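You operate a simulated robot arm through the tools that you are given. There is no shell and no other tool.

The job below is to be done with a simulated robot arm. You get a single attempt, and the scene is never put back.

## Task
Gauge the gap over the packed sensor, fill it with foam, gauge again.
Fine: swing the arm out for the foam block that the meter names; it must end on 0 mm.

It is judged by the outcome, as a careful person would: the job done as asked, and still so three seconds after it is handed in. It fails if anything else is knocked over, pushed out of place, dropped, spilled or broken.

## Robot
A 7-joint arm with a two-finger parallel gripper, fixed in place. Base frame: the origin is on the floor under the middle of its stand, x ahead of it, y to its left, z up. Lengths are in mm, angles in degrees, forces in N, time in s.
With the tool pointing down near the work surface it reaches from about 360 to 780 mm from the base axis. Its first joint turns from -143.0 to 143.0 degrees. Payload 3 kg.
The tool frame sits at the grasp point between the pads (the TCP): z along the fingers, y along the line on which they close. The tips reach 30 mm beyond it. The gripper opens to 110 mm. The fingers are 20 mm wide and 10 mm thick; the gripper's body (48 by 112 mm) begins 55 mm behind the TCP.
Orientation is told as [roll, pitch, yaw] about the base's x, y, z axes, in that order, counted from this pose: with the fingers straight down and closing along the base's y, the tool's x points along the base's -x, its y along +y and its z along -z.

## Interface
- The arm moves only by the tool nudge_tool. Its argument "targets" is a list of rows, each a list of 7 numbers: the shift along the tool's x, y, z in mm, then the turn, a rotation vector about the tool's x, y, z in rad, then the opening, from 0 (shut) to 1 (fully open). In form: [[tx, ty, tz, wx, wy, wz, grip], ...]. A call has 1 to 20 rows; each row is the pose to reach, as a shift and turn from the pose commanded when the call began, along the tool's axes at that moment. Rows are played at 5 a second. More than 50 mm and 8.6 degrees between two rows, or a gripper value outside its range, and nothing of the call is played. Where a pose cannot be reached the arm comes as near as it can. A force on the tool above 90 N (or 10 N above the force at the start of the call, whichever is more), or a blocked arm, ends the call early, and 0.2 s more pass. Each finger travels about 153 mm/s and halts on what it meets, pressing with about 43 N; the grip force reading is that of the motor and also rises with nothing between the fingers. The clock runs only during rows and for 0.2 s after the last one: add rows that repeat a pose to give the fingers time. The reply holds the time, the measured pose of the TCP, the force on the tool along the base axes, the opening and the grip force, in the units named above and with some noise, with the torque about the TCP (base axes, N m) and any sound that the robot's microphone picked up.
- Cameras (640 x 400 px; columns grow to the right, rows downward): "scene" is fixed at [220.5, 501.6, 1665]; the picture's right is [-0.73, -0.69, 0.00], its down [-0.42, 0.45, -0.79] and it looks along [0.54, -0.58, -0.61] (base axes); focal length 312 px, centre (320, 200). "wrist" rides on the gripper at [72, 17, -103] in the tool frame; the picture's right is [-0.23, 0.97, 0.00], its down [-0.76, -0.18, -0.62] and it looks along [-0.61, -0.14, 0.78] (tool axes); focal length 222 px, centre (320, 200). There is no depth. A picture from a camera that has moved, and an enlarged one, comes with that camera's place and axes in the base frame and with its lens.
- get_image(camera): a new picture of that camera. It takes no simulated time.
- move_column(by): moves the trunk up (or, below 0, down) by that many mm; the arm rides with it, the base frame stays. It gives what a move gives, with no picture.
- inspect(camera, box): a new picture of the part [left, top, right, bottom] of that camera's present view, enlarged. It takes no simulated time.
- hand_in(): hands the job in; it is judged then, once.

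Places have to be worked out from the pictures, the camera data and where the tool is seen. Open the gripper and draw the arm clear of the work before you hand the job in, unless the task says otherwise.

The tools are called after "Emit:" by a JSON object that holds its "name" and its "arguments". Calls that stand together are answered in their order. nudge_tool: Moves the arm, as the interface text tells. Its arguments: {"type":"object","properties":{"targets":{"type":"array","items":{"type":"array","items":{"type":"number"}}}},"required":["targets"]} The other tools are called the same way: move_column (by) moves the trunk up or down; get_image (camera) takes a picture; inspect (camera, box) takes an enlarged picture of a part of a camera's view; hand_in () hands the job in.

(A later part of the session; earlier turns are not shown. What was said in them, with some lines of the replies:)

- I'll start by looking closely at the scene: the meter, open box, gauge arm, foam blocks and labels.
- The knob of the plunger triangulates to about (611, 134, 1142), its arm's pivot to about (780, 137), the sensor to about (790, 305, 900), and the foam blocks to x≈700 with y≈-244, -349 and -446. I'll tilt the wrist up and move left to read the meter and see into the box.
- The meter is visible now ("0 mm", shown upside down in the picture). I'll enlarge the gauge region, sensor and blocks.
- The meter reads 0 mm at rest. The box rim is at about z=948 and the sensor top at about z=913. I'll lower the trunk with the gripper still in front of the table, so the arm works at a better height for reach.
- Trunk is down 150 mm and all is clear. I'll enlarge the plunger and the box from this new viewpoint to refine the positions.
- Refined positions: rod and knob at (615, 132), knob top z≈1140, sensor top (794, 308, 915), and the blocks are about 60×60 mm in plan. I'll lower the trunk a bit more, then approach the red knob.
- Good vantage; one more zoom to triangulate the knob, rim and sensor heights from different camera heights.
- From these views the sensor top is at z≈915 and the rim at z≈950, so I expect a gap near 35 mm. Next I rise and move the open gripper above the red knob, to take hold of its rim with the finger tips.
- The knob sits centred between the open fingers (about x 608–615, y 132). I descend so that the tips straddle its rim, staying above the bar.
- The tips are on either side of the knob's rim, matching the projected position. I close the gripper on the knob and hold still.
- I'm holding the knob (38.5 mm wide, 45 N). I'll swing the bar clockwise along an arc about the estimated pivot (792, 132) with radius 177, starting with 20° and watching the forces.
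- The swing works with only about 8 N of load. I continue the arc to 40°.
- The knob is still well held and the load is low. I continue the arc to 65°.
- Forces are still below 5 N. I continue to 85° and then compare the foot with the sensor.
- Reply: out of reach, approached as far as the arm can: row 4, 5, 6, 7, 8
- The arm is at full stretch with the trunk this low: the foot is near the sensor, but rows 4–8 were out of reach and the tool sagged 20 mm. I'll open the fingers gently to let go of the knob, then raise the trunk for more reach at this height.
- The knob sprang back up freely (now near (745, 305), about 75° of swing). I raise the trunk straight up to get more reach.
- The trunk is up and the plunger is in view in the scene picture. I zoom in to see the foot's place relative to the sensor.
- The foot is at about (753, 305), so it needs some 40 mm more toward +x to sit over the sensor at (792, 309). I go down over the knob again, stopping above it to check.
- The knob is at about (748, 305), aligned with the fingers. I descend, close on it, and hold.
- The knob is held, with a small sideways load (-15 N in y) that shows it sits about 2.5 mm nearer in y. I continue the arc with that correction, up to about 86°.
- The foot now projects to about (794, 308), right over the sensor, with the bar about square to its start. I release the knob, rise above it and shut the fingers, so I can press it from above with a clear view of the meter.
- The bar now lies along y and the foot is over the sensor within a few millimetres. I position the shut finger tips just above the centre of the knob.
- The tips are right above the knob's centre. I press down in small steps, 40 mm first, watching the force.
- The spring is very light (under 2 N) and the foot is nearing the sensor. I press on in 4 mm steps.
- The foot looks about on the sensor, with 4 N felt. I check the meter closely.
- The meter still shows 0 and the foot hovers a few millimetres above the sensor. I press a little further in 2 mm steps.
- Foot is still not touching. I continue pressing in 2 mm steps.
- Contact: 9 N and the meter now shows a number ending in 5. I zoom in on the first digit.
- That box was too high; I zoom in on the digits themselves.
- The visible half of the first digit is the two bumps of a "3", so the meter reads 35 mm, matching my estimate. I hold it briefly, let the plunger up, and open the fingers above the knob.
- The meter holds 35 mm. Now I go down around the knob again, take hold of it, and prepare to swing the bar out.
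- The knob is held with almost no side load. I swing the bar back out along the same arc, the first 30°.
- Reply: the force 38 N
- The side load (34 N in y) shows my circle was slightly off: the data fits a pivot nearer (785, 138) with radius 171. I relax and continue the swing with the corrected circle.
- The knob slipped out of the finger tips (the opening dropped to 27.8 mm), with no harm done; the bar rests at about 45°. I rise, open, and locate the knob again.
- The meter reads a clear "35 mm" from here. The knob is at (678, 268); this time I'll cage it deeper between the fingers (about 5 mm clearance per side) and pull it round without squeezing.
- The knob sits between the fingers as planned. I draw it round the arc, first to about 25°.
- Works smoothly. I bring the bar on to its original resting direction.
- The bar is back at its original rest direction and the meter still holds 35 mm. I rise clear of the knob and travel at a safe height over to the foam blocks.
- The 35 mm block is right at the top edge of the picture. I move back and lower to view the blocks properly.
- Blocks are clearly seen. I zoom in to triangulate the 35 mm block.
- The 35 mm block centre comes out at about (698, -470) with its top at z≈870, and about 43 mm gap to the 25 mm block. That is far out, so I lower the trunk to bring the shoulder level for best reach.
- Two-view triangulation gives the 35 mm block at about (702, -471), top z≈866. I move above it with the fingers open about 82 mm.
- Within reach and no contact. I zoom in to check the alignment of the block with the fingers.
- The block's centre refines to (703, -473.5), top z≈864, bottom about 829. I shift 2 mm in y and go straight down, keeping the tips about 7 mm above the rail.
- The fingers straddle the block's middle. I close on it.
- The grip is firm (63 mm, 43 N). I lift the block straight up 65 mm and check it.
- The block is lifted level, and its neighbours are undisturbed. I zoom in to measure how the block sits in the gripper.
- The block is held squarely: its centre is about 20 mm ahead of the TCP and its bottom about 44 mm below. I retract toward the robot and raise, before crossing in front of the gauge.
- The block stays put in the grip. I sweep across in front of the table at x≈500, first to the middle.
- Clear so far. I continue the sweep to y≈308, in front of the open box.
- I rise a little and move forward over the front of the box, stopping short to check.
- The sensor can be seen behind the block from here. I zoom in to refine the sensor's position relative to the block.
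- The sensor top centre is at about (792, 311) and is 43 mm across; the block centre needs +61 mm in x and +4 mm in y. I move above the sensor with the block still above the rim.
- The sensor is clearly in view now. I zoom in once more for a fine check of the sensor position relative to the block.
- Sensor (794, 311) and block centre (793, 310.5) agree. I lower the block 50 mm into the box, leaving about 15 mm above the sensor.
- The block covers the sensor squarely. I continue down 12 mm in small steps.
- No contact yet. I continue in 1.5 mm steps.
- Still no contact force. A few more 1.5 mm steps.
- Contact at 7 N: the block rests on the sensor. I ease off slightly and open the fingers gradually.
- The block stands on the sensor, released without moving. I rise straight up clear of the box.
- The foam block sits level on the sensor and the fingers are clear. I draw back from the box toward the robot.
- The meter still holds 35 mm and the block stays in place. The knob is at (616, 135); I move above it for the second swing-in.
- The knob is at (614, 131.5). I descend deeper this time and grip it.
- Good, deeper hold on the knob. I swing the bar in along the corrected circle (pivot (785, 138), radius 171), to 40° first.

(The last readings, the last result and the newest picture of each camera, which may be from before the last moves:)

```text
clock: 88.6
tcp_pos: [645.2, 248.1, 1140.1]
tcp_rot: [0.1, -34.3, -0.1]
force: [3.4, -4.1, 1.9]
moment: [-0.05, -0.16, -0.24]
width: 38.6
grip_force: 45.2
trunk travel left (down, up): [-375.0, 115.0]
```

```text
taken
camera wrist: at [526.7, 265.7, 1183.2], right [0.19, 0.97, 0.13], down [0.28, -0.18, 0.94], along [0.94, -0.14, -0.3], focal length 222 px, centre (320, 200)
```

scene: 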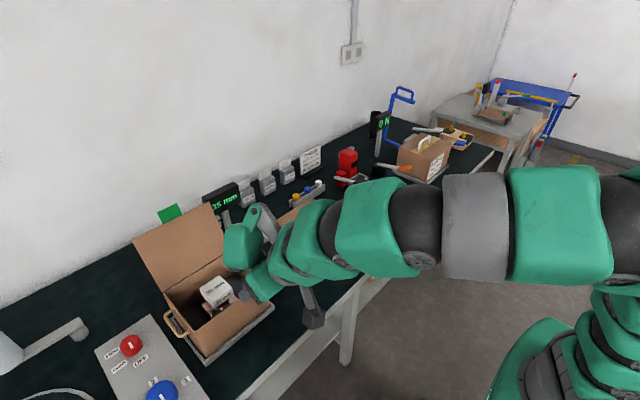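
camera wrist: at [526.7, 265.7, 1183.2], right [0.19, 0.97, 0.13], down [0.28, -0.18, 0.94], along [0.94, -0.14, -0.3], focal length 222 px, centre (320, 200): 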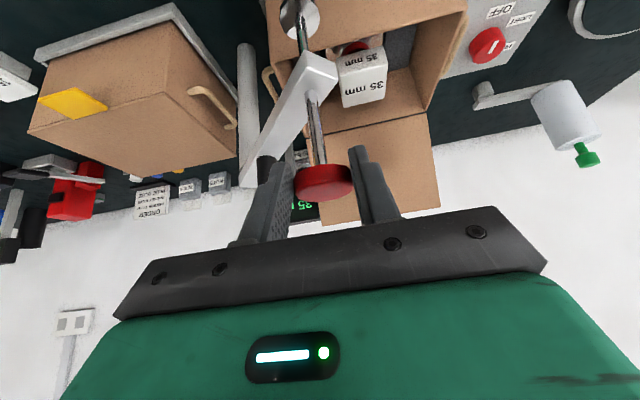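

Smooth, with low forces. I continue to 75°.

Emit:
{"name": "nudge_tool", "arguments": {"targets": [[-4.0, 5.6, 2.8, 0, 0, 0, 0.25], [-8.3, 11.0, 5.7, 0, 0, 0, 0.25], [-12.8, 16.2, 8.8, 0, 0, 0, 0.25], [-17.4, 21.1, 11.9, 0, 0, 0, 0.25], [-22.2, 25.8, 15.2, 0, 0, 0, 0.25], [-27.1, 30.2, 18.6, 0, 0, 0, 0.25], [-32.3, 34.3, 22.1, 0, 0, 0, 0.25], [-37.5, 38.2, 25.7, 0, 0, 0, 0.25], [-42.9, 41.8, 29.4, 0, 0, 0, 0.25], [-48.4, 45.1, 33.2, 0, 0, 0, 0.25], [-54.1, 48.1, 37.1, 0, 0, 0, 0.25], [-59.8, 50.8, 41.0, 0, 0, 0, 0.25], [-65.7, 53.2, 45.0, 0, 0, 0, 0.25], [-71.5, 55.3, 49.0, 0, 0, 0, 0.25]]}}

Emit:
{"name": "get_image", "arguments": {"camera": "wrist"}}

Emit:
{"name": "inspect", "arguments": {"camera": "scene", "box": [140, 180, 300, 330]}}

```text
clock: 91.6
tcp_pos: [731.5, 301.8, 1140.2]
tcp_rot: [0.0, -34.4, -0.1]
force: [0.4, -5.1, -1.4]
moment: [0.1, 0.28, -0.32]
width: 38.6
grip_force: 44.8
trunk travel left (down, up): [-375.0, 115.0]
```

```text
taken
camera wrist: at [614.1, 319.9, 1184.5], right [0.19, 0.97, 0.13], down [0.28, -0.18, 0.94], along [0.94, -0.14, -0.3], focal length 222 px, centre (320, 200)
```

wrist: 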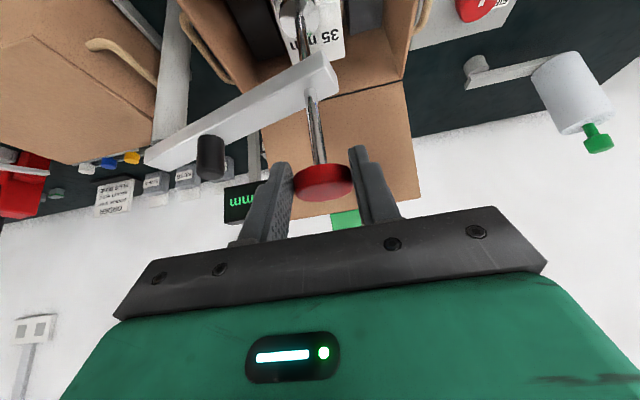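

```text
2.67 times, centred on (220, 255) of scene
camera zoom: at [220.5, 501.6, 1665.0], right [-0.73, -0.69, 0.0], down [-0.42, 0.45, -0.79], along [0.54, -0.58, -0.61], focal length 831 px, centre (587, 53)
```

zoom: 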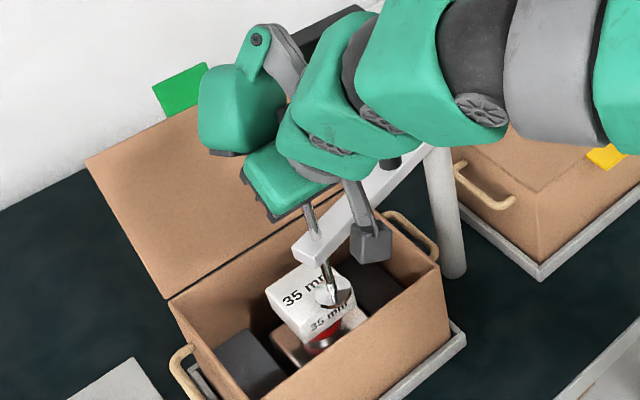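

The foot passes above the block with room to spare. I complete the swing to about 92°, as in the first gauging.

Emit:
{"name": "nudge_tool", "arguments": {"targets": [[-6.0, 1.7, 4.1, 0, 0, 0, 0.25], [-12.0, 3.2, 8.2, 0, 0, 0, 0.25], [-18.2, 4.3, 12.4, 0, 0, 0, 0.25], [-24.3, 5.1, 16.6, 0, 0, 0, 0.25], [-30.4, 5.6, 20.8, 0, 0, 0, 0.25], [-36.5, 5.8, 25.0, 0, 0, 0, 0.25], [-41.5, 5.7, 28.4, 0, 0, 0, 0.25], [-41.5, 5.7, 28.4, 0, 0, 0, 0.25]]}}

Emit:
{"name": "get_image", "arguments": {"camera": "wrist"}}

Emit:
{"name": "inspect", "arguments": {"camera": "scene", "box": [140, 180, 300, 330]}}

```text
clock: 93.4
tcp_pos: [781.3, 310.3, 1140.4]
tcp_rot: [0.0, -34.4, 0.1]
force: [0.4, 4.3, -1.5]
moment: [0.2, -0.21, 0.09]
width: 38.4
grip_force: 44.9
trunk travel left (down, up): [-375.0, 115.0]
```

```text
taken
camera wrist: at [664.0, 326.3, 1184.5], right [0.19, 0.97, 0.13], down [0.28, -0.18, 0.94], along [0.94, -0.14, -0.3], focal length 222 px, centre (320, 200)
```

wrist: 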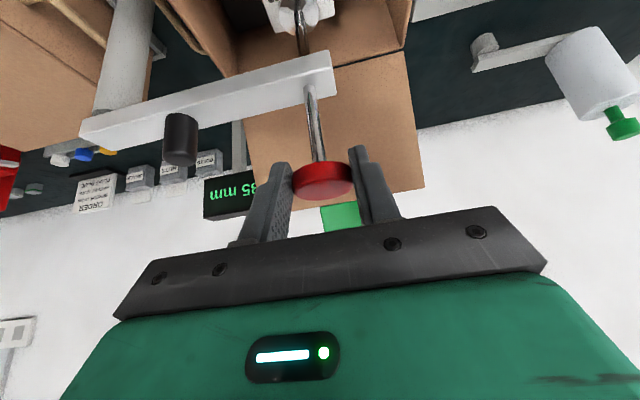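

```text
2.67 times, centred on (220, 255) of scene
camera zoom: at [220.5, 501.6, 1665.0], right [-0.73, -0.69, 0.0], down [-0.42, 0.45, -0.79], along [0.54, -0.58, -0.61], focal length 831 px, centre (587, 53)
```

zoom: 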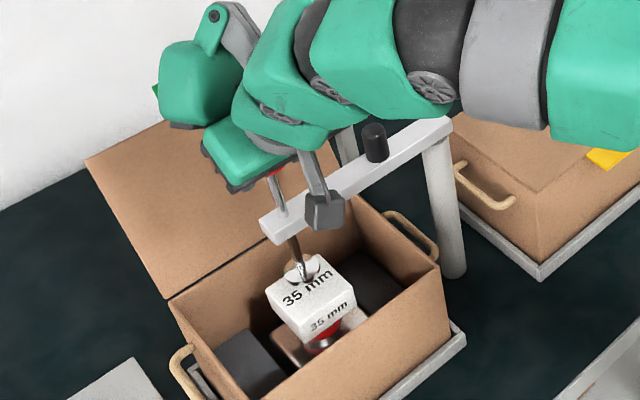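

The foot is where it was at the first gauging, now above the foam. I release the knob, rise, shut the fingers, and come just above the knob.

Emit:
{"name": "nudge_tool", "arguments": {"targets": [[0, 0, 0, 0, 0, 0, 0.45], [0, 0, 0, 0, 0, 0, 0.7], [0, 0, 0, 0, 0, 0, 0.7], [-17, 0, -24.8, 0, 0, 0, 0.7], [-34, 0, -49.5, 0, 0, 0, 0.7], [-51, 0, -74.3, 0, 0, 0, 0.7], [-51, 0, -74.3, 0, 0, 0, 0.3], [-51, 0, -74.3, 0, 0, 0, 0], [-51, 0, -74.3, 0, 0, 0, 0], [-38, 0.4, -54, 0, 0, 0, 0], [-22.7, 0.7, -30.5, 0, 0, 0, 0], [-22.7, 0.7, -30.5, 0, 0, 0, 0]]}}

Emit:
{"name": "get_image", "arguments": {"camera": "wrist"}}

Emit:
{"name": "inspect", "arguments": {"camera": "scene", "box": [150, 190, 290, 310]}}

```text
clock: 96.0
tcp_pos: [784.2, 310.7, 1177.1]
tcp_rot: [0.0, -34.3, 0.0]
force: [0.2, -0.6, 0.1]
moment: [0.0, 0.0, -0.03]
width: 0.0
grip_force: 37.9
trunk travel left (down, up): [-375.0, 115.0]
```

```text
taken
camera wrist: at [666.9, 327.3, 1221.2], right [0.19, 0.97, 0.13], down [0.28, -0.18, 0.94], along [0.94, -0.14, -0.3], focal length 222 px, centre (320, 200)
```

wrist: 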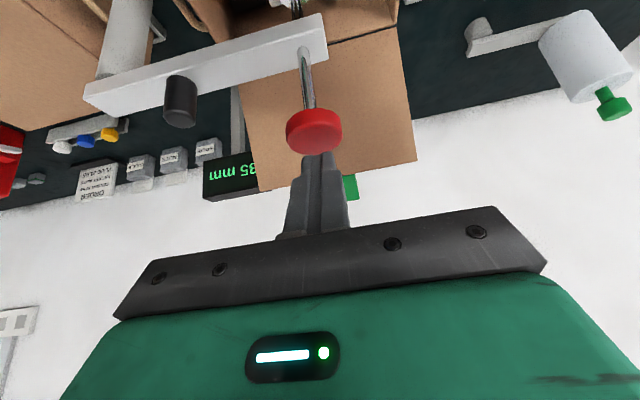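

```text
3.33 times, centred on (220, 250) of scene
camera zoom: at [220.5, 501.6, 1665.0], right [-0.73, -0.69, 0.0], down [-0.42, 0.45, -0.79], along [0.54, -0.58, -0.61], focal length 1039 px, centre (653, 33)
```

zoom: 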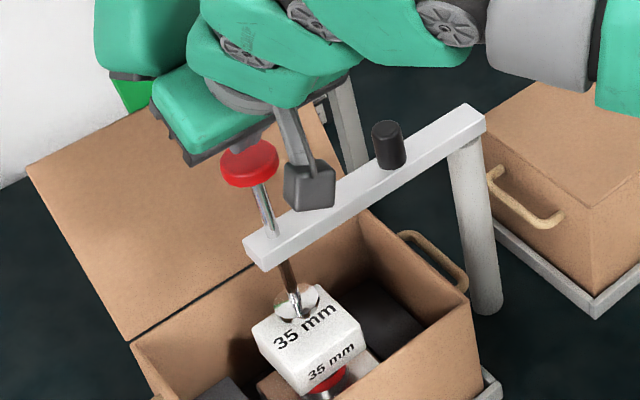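

Same alignment as in the first gauging. I press 20 mm in small steps and look at the force and meter.

Emit:
{"name": "nudge_tool", "arguments": {"targets": [[2.8, 0, 4.1, 0, 0, 0, 0], [5.7, 0, 8.3, 0, 0, 0, 0], [8.5, 0, 12.4, 0, 0, 0, 0], [11.3, 0, 16.5, 0, 0, 0, 0]]}}

Emit:
{"name": "inspect", "arguments": {"camera": "wrist", "box": [190, 100, 350, 240]}}

Emit:
{"name": "inspect", "arguments": {"camera": "scene", "box": [190, 250, 260, 310]}}

```text
clock: 97.0
tcp_pos: [782.8, 310.5, 1159.4]
tcp_rot: [0.0, -34.3, -0.1]
force: [1.1, -0.2, 0.7]
moment: [0.03, -0.05, -0.01]
width: 0.0
grip_force: 38.1
trunk travel left (down, up): [-375.0, 115.0]
```

```text
2.86 times, centred on (270, 170) of wrist
camera zoom: at [665.4, 327.0, 1201.6], right [0.19, 0.97, 0.13], down [0.28, -0.18, 0.94], along [0.94, -0.14, -0.3], focal length 635 px, centre (463, 286)
```

zoom: 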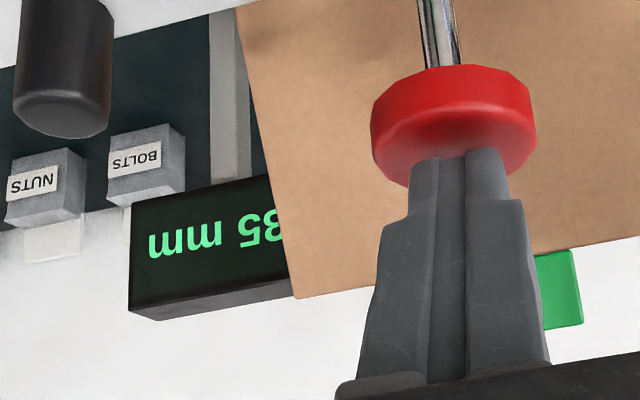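

```text
6.67 times, centred on (225, 280) of scene
camera zoom: at [220.5, 501.6, 1665.0], right [-0.73, -0.69, 0.0], down [-0.42, 0.45, -0.79], along [0.54, -0.58, -0.61], focal length 2078 px, centre (953, -333)
```

zoom: 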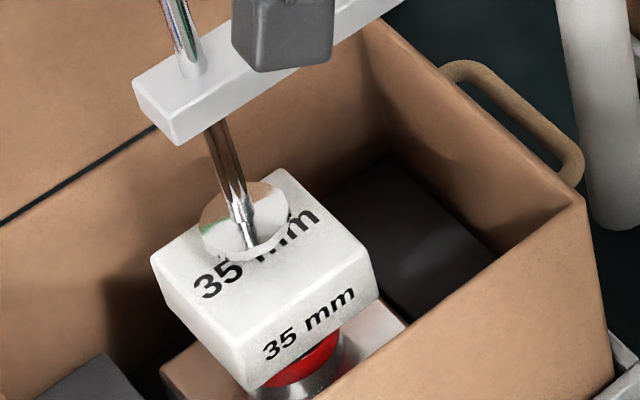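

Still a little above the foam; the meter keeps the old 35. I press on in 2 mm steps.

Emit:
{"name": "nudge_tool", "arguments": {"targets": [[1.1, 0, 1.65, 0, 0, 0, 0], [2.3, 0, 3.3, 0, 0, 0, 0], [3.4, 0, 5.0, 0, 0, 0, 0]]}}

Emit:
{"name": "inspect", "arguments": {"camera": "wrist", "box": [190, 100, 350, 240]}}

Emit:
{"name": "inspect", "arguments": {"camera": "scene", "box": [190, 250, 260, 310]}}

```text
clock: 97.8
tcp_pos: [783.9, 311.1, 1151.1]
tcp_rot: [-0.1, -34.4, 0.0]
force: [1.5, -0.1, 1.7]
moment: [-0.01, -0.04, 0.01]
width: 0.0
grip_force: 37.9
trunk travel left (down, up): [-375.0, 115.0]
```

```text
2.86 times, centred on (270, 170) of wrist
camera zoom: at [665.2, 327.3, 1195.5], right [0.19, 0.97, 0.13], down [0.28, -0.18, 0.94], along [0.94, -0.14, -0.3], focal length 635 px, centre (463, 286)
```

zoom: 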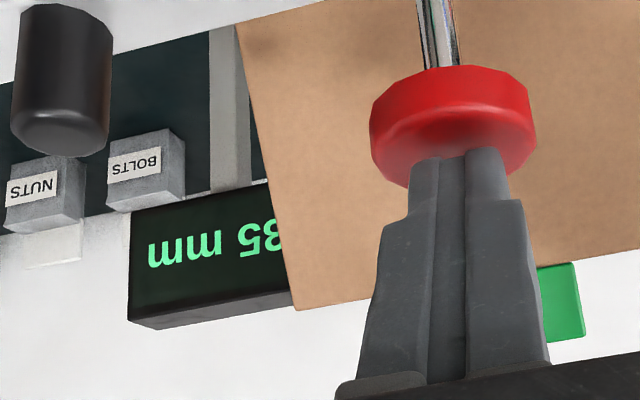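

```text
6.67 times, centred on (225, 280) of scene
camera zoom: at [220.5, 501.6, 1665.0], right [-0.73, -0.69, 0.0], down [-0.42, 0.45, -0.79], along [0.54, -0.58, -0.61], focal length 2078 px, centre (953, -333)
```

zoom: 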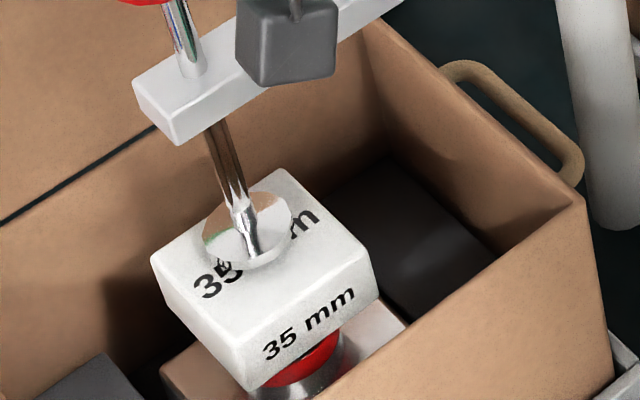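

By the first contact height (camera z 1154) plus 35 mm, contact should come about 6 mm lower. I continue gently.

Emit:
{"name": "nudge_tool", "arguments": {"targets": [[0.8, 0, 1.2, 0, 0, 0, 0], [1.7, 0, 2.5, 0, 0, 0, 0], [2.5, 0, 3.7, 0, 0, 0, 0], [3.1, 0, 4.5, 0, 0, 0, 0]]}}

Emit:
{"name": "inspect", "arguments": {"camera": "wrist", "box": [190, 100, 350, 240]}}

Emit:
{"name": "inspect", "arguments": {"camera": "scene", "box": [190, 250, 260, 310]}}

```text
clock: 98.8
tcp_pos: [783.6, 311.1, 1147.1]
tcp_rot: [0.0, -34.4, 0.1]
force: [0.5, 0.7, 1.6]
moment: [0.05, -0.05, -0.02]
width: 0.0
grip_force: 37.4
trunk travel left (down, up): [-375.0, 115.0]
```

```text
2.86 times, centred on (270, 170) of wrist
camera zoom: at [664.9, 327.3, 1190.6], right [0.19, 0.97, 0.13], down [0.28, -0.18, 0.94], along [0.94, -0.14, -0.3], focal length 635 px, centre (463, 286)
```

zoom: 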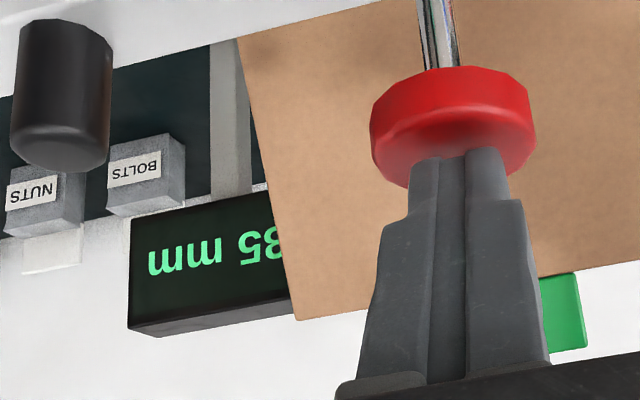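

```text
6.67 times, centred on (225, 280) of scene
camera zoom: at [220.5, 501.6, 1665.0], right [-0.73, -0.69, 0.0], down [-0.42, 0.45, -0.79], along [0.54, -0.58, -0.61], focal length 2078 px, centre (953, -333)
```

zoom: 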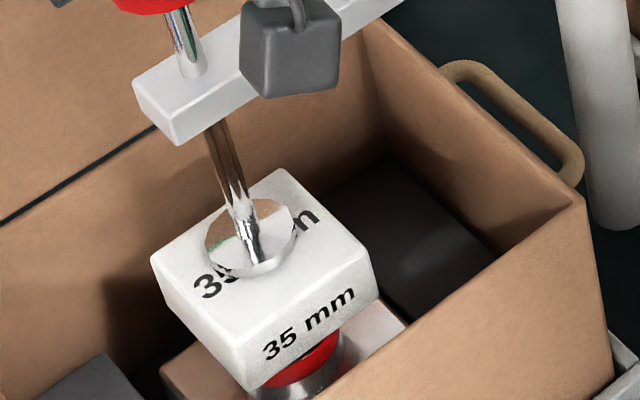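

Almost touching (1.6 N is only the spring). Another few millimetres in 1.5 mm steps.

Emit:
{"name": "nudge_tool", "arguments": {"targets": [[0.8, 0, 1.2, 0, 0, 0, 0], [1.7, 0, 2.5, 0, 0, 0, 0], [2.0, 0, 2.9, 0, 0, 0, 0]]}}

Emit:
{"name": "inspect", "arguments": {"camera": "wrist", "box": [190, 100, 350, 240]}}

Emit:
{"name": "inspect", "arguments": {"camera": "scene", "box": [190, 250, 260, 310]}}

```text
clock: 99.6
tcp_pos: [783.4, 310.4, 1144.9]
tcp_rot: [0.0, -34.5, 0.1]
force: [0.2, 1.5, 9.6]
moment: [0.01, -0.1, 0.09]
width: 0.0
grip_force: 37.9
trunk travel left (down, up): [-375.0, 115.0]
```

```text
2.86 times, centred on (270, 170) of wrist
camera zoom: at [665.4, 326.7, 1188.2], right [0.19, 0.97, 0.13], down [0.28, -0.18, 0.94], along [0.94, -0.14, -0.3], focal length 635 px, centre (463, 286)
```

zoom: 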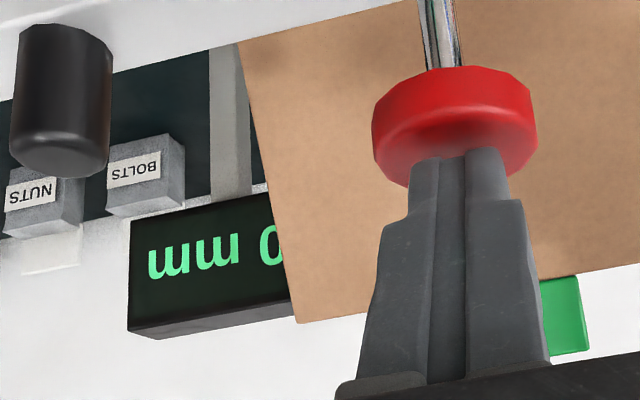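

```text
6.67 times, centred on (225, 280) of scene
camera zoom: at [220.5, 501.6, 1665.0], right [-0.73, -0.69, 0.0], down [-0.42, 0.45, -0.79], along [0.54, -0.58, -0.61], focal length 2078 px, centre (953, -333)
```

zoom: 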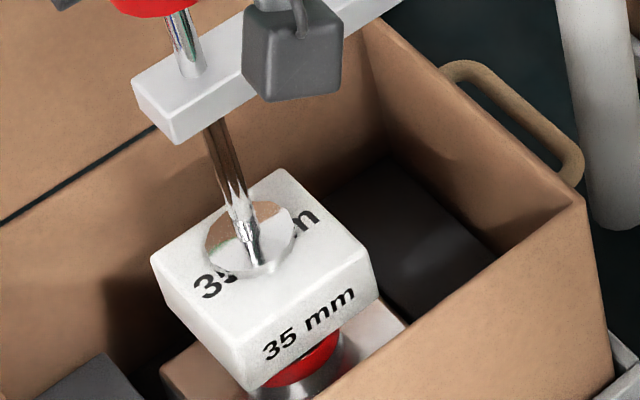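

The meter now shows 0 mm with the foot on the foam (9.6 N). I hold briefly, then let the plunger rise slowly and lift off.

Emit:
{"name": "nudge_tool", "arguments": {"targets": [[0, 0, 0, 0, 0, 0, 0], [0, 0, 0, 0, 0, 0, 0], [0, 0, 0, 0, 0, 0, 0], [-2.8, 0, -4.1, 0, 0, 0, 0], [-8.5, 0, -12.4, 0, 0, 0, 0], [-17, 0, -24.8, 0, 0, 0, 0], [-28, 0, -41, 0, 0, 0, 0], [-39.5, 0, -57.8, 0, 0, 0, 0], [-51, 0, -74.3, 0, 0, 0, 0], [-51, 0, -74.3, 0, 0, 0, 0.4], [-51, 0, -74.3, 0, 0, 0, 0.75]]}}

Emit:
{"name": "get_image", "arguments": {"camera": "wrist"}}

Emit:
{"name": "inspect", "arguments": {"camera": "scene", "box": [140, 170, 300, 330]}}

```text
clock: 102.0
tcp_pos: [783.8, 308.8, 1232.1]
tcp_rot: [0.0, -34.3, 0.0]
force: [0.3, -0.1, -0.3]
moment: [0.0, 0.03, 0.01]
width: 82.6
grip_force: 0.0
trunk travel left (down, up): [-375.0, 115.0]
```

```text
taken
camera wrist: at [665.7, 326.0, 1276.1], right [0.19, 0.97, 0.13], down [0.28, -0.18, 0.94], along [0.94, -0.14, -0.3], focal length 222 px, centre (320, 200)
```

wrist: 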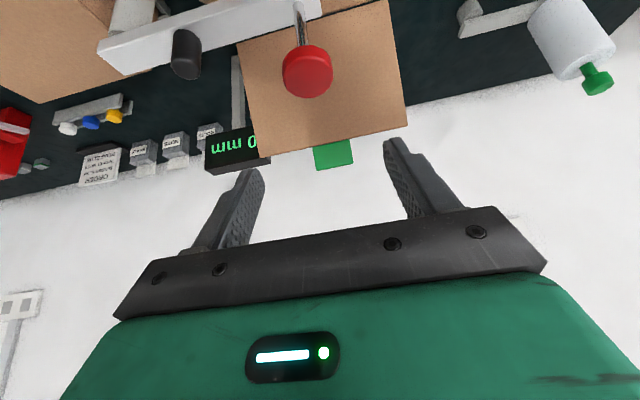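

```text
2.50 times, centred on (220, 250) of scene
camera zoom: at [220.5, 501.6, 1665.0], right [-0.73, -0.69, 0.0], down [-0.42, 0.45, -0.79], along [0.54, -0.58, -0.61], focal length 779 px, centre (570, 75)
```

zoom: 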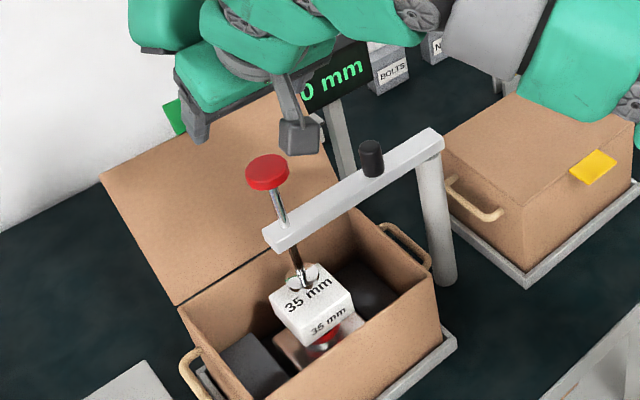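

The meter holds 0 mm and the foam stays on the sensor. I withdraw the open gripper up and back, clear of the work.

Emit:
{"name": "nudge_tool", "arguments": {"targets": [[-11, 0, -17, 0, 0, 0, 0.9], [-20, 0, -36, 0, 0, 0, 0.9], [0, 0, -55, 0, 0, 0, 0.9], [22, 0, -74, 0, 0, 0, 0.9], [46, 0, -93, 0, 0, 0, 0.9], [70, 0, -112, 0, 0, 0, 0.9], [94, 0, -131, 0, 0, 0, 0.9], [118, 0, -150, 0, 0, 0, 0.9], [142, 0, -169, 0, 0, 0, 0.9], [166, 0, -185, 0, 0, 0, 0.9], [186, 0, -200, 0, 0, 0, 0.9]]}}

Emit:
{"name": "get_image", "arguments": {"camera": "wrist"}}

Emit:
{"name": "get_image", "arguments": {"camera": "scene"}}

```text
clock: 104.4
tcp_pos: [518.2, 309.0, 1291.9]
tcp_rot: [0.0, -34.3, -0.1]
force: [0.7, -0.7, -0.1]
moment: [0.03, 0.0, 0.03]
width: 99.0
grip_force: 0.1
trunk travel left (down, up): [-375.0, 115.0]
```

```text
taken
camera wrist: at [399.6, 324.3, 1335.2], right [0.19, 0.97, 0.13], down [0.28, -0.18, 0.94], along [0.94, -0.14, -0.3], focal length 222 px, centre (320, 200)
```

wrist: 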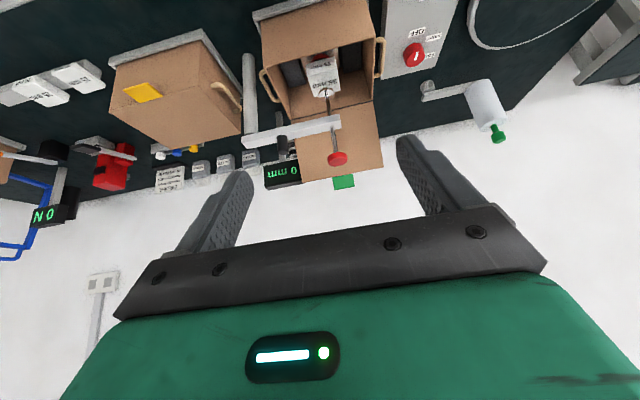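

```text
taken
```

scene: 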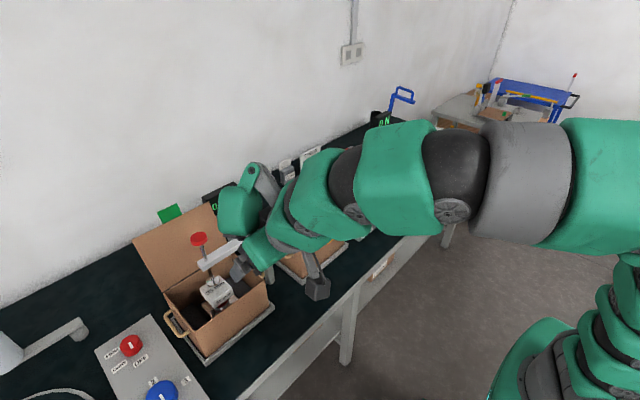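

Clear of the gauge. I move the arm back toward its start place and then check the whole scene.

Emit:
{"name": "nudge_tool", "arguments": {"targets": [[0, -30, 0, 0, 0, 0, 1], [0, -65, 0, 0, 0, 0, 1], [0, -100, 0, 0, 0, 0, 1], [0, -135, 0, 0, 0, 0, 1], [0, -170, 0, 0, 0, 0, 1], [0, -205, 0, 0, 0, 0, 1], [0, -240, 0, 0, 0, 0, 1], [0, -275, 0, 0, 0, 0, 1], [0, -305, 0, 0, 0, 0, 1], [0, -325, 0, 0, 0, 0, 1]]}}

Emit:
{"name": "get_image", "arguments": {"camera": "scene"}}

Emit:
{"name": "inspect", "arguments": {"camera": "scene", "box": [120, 170, 330, 340]}}

Emit:
{"name": "inspect", "arguments": {"camera": "wrist", "box": [260, 0, 480, 200]}}

```text
clock: 106.6
tcp_pos: [515.8, -15.0, 1295.6]
tcp_rot: [0.0, -34.4, 0.0]
force: [0.1, -0.2, -0.2]
moment: [-0.01, -0.01, -0.04]
width: 109.9
grip_force: 0.0
trunk travel left (down, up): [-375.0, 115.0]
```

```text
taken
```

scene: 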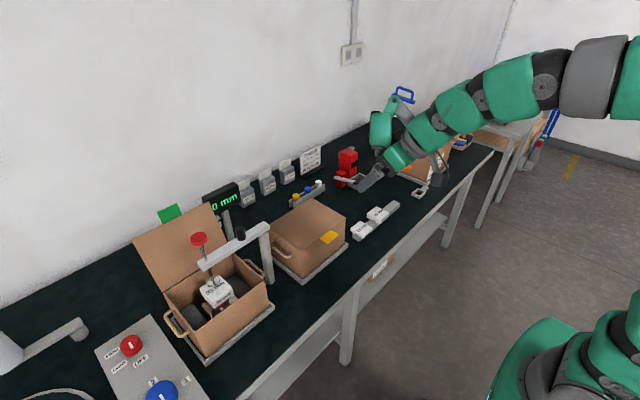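

```text
2.35 times, centred on (225, 255) of scene
camera zoom: at [220.5, 501.6, 1665.0], right [-0.73, -0.69, 0.0], down [-0.42, 0.45, -0.79], along [0.54, -0.58, -0.61], focal length 734 px, centre (544, 71)
```

zoom: 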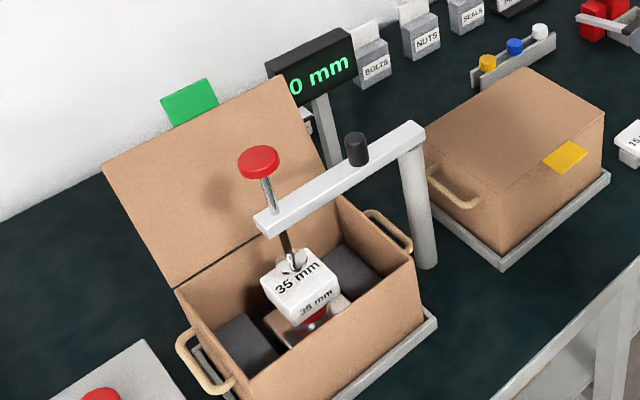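

```text
2.00 times, centred on (370, 100) of wrist
camera zoom: at [398.0, 1.8, 1338.4], right [0.19, 0.97, 0.13], down [0.28, -0.18, 0.94], along [0.94, -0.14, -0.3], focal length 444 px, centre (220, 400)
```

zoom: 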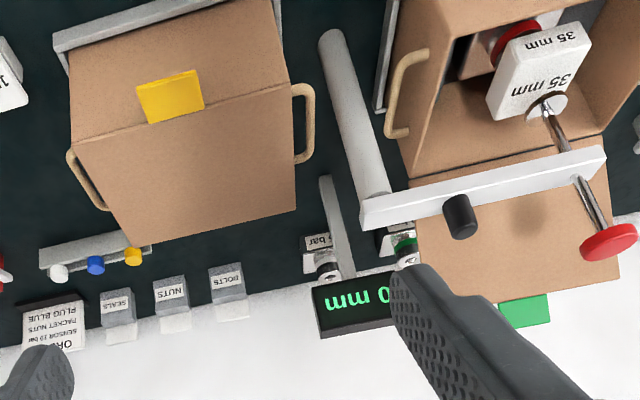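

The 35 mm foam block sits on the sensor, the meter holds 0 mm, and the other blocks and items are undisturbed. The gripper is open and clear, so I hand the job in.

Emit:
{"name": "hand_in", "arguments": {}}

```text
The job is handed in.
```

The gap over the sensor is filled, and the second gauging ended on 0 mm; I've handed the job in.

- **First gauging:** the meter read 35 mm, so the 35 mm foam block was the one to use.
- **Foam:** I swung the gauge arm out and set the 35 mm block on the sensor. Its top is about level with the box rim.
- **Second gauging:** I swung the arm back over the box and pressed the plunger onto the foam. The meter changed to 0 mm and still showed it when I handed in.

While I was swinging the arm out, the knob slipped from the fingers once. I re-caught it and finished the swing.

In the final pictures the foam block is steady on the sensor and nothing else looks moved. I left the gauge arm over the box, with the gripper open and clear of the work.
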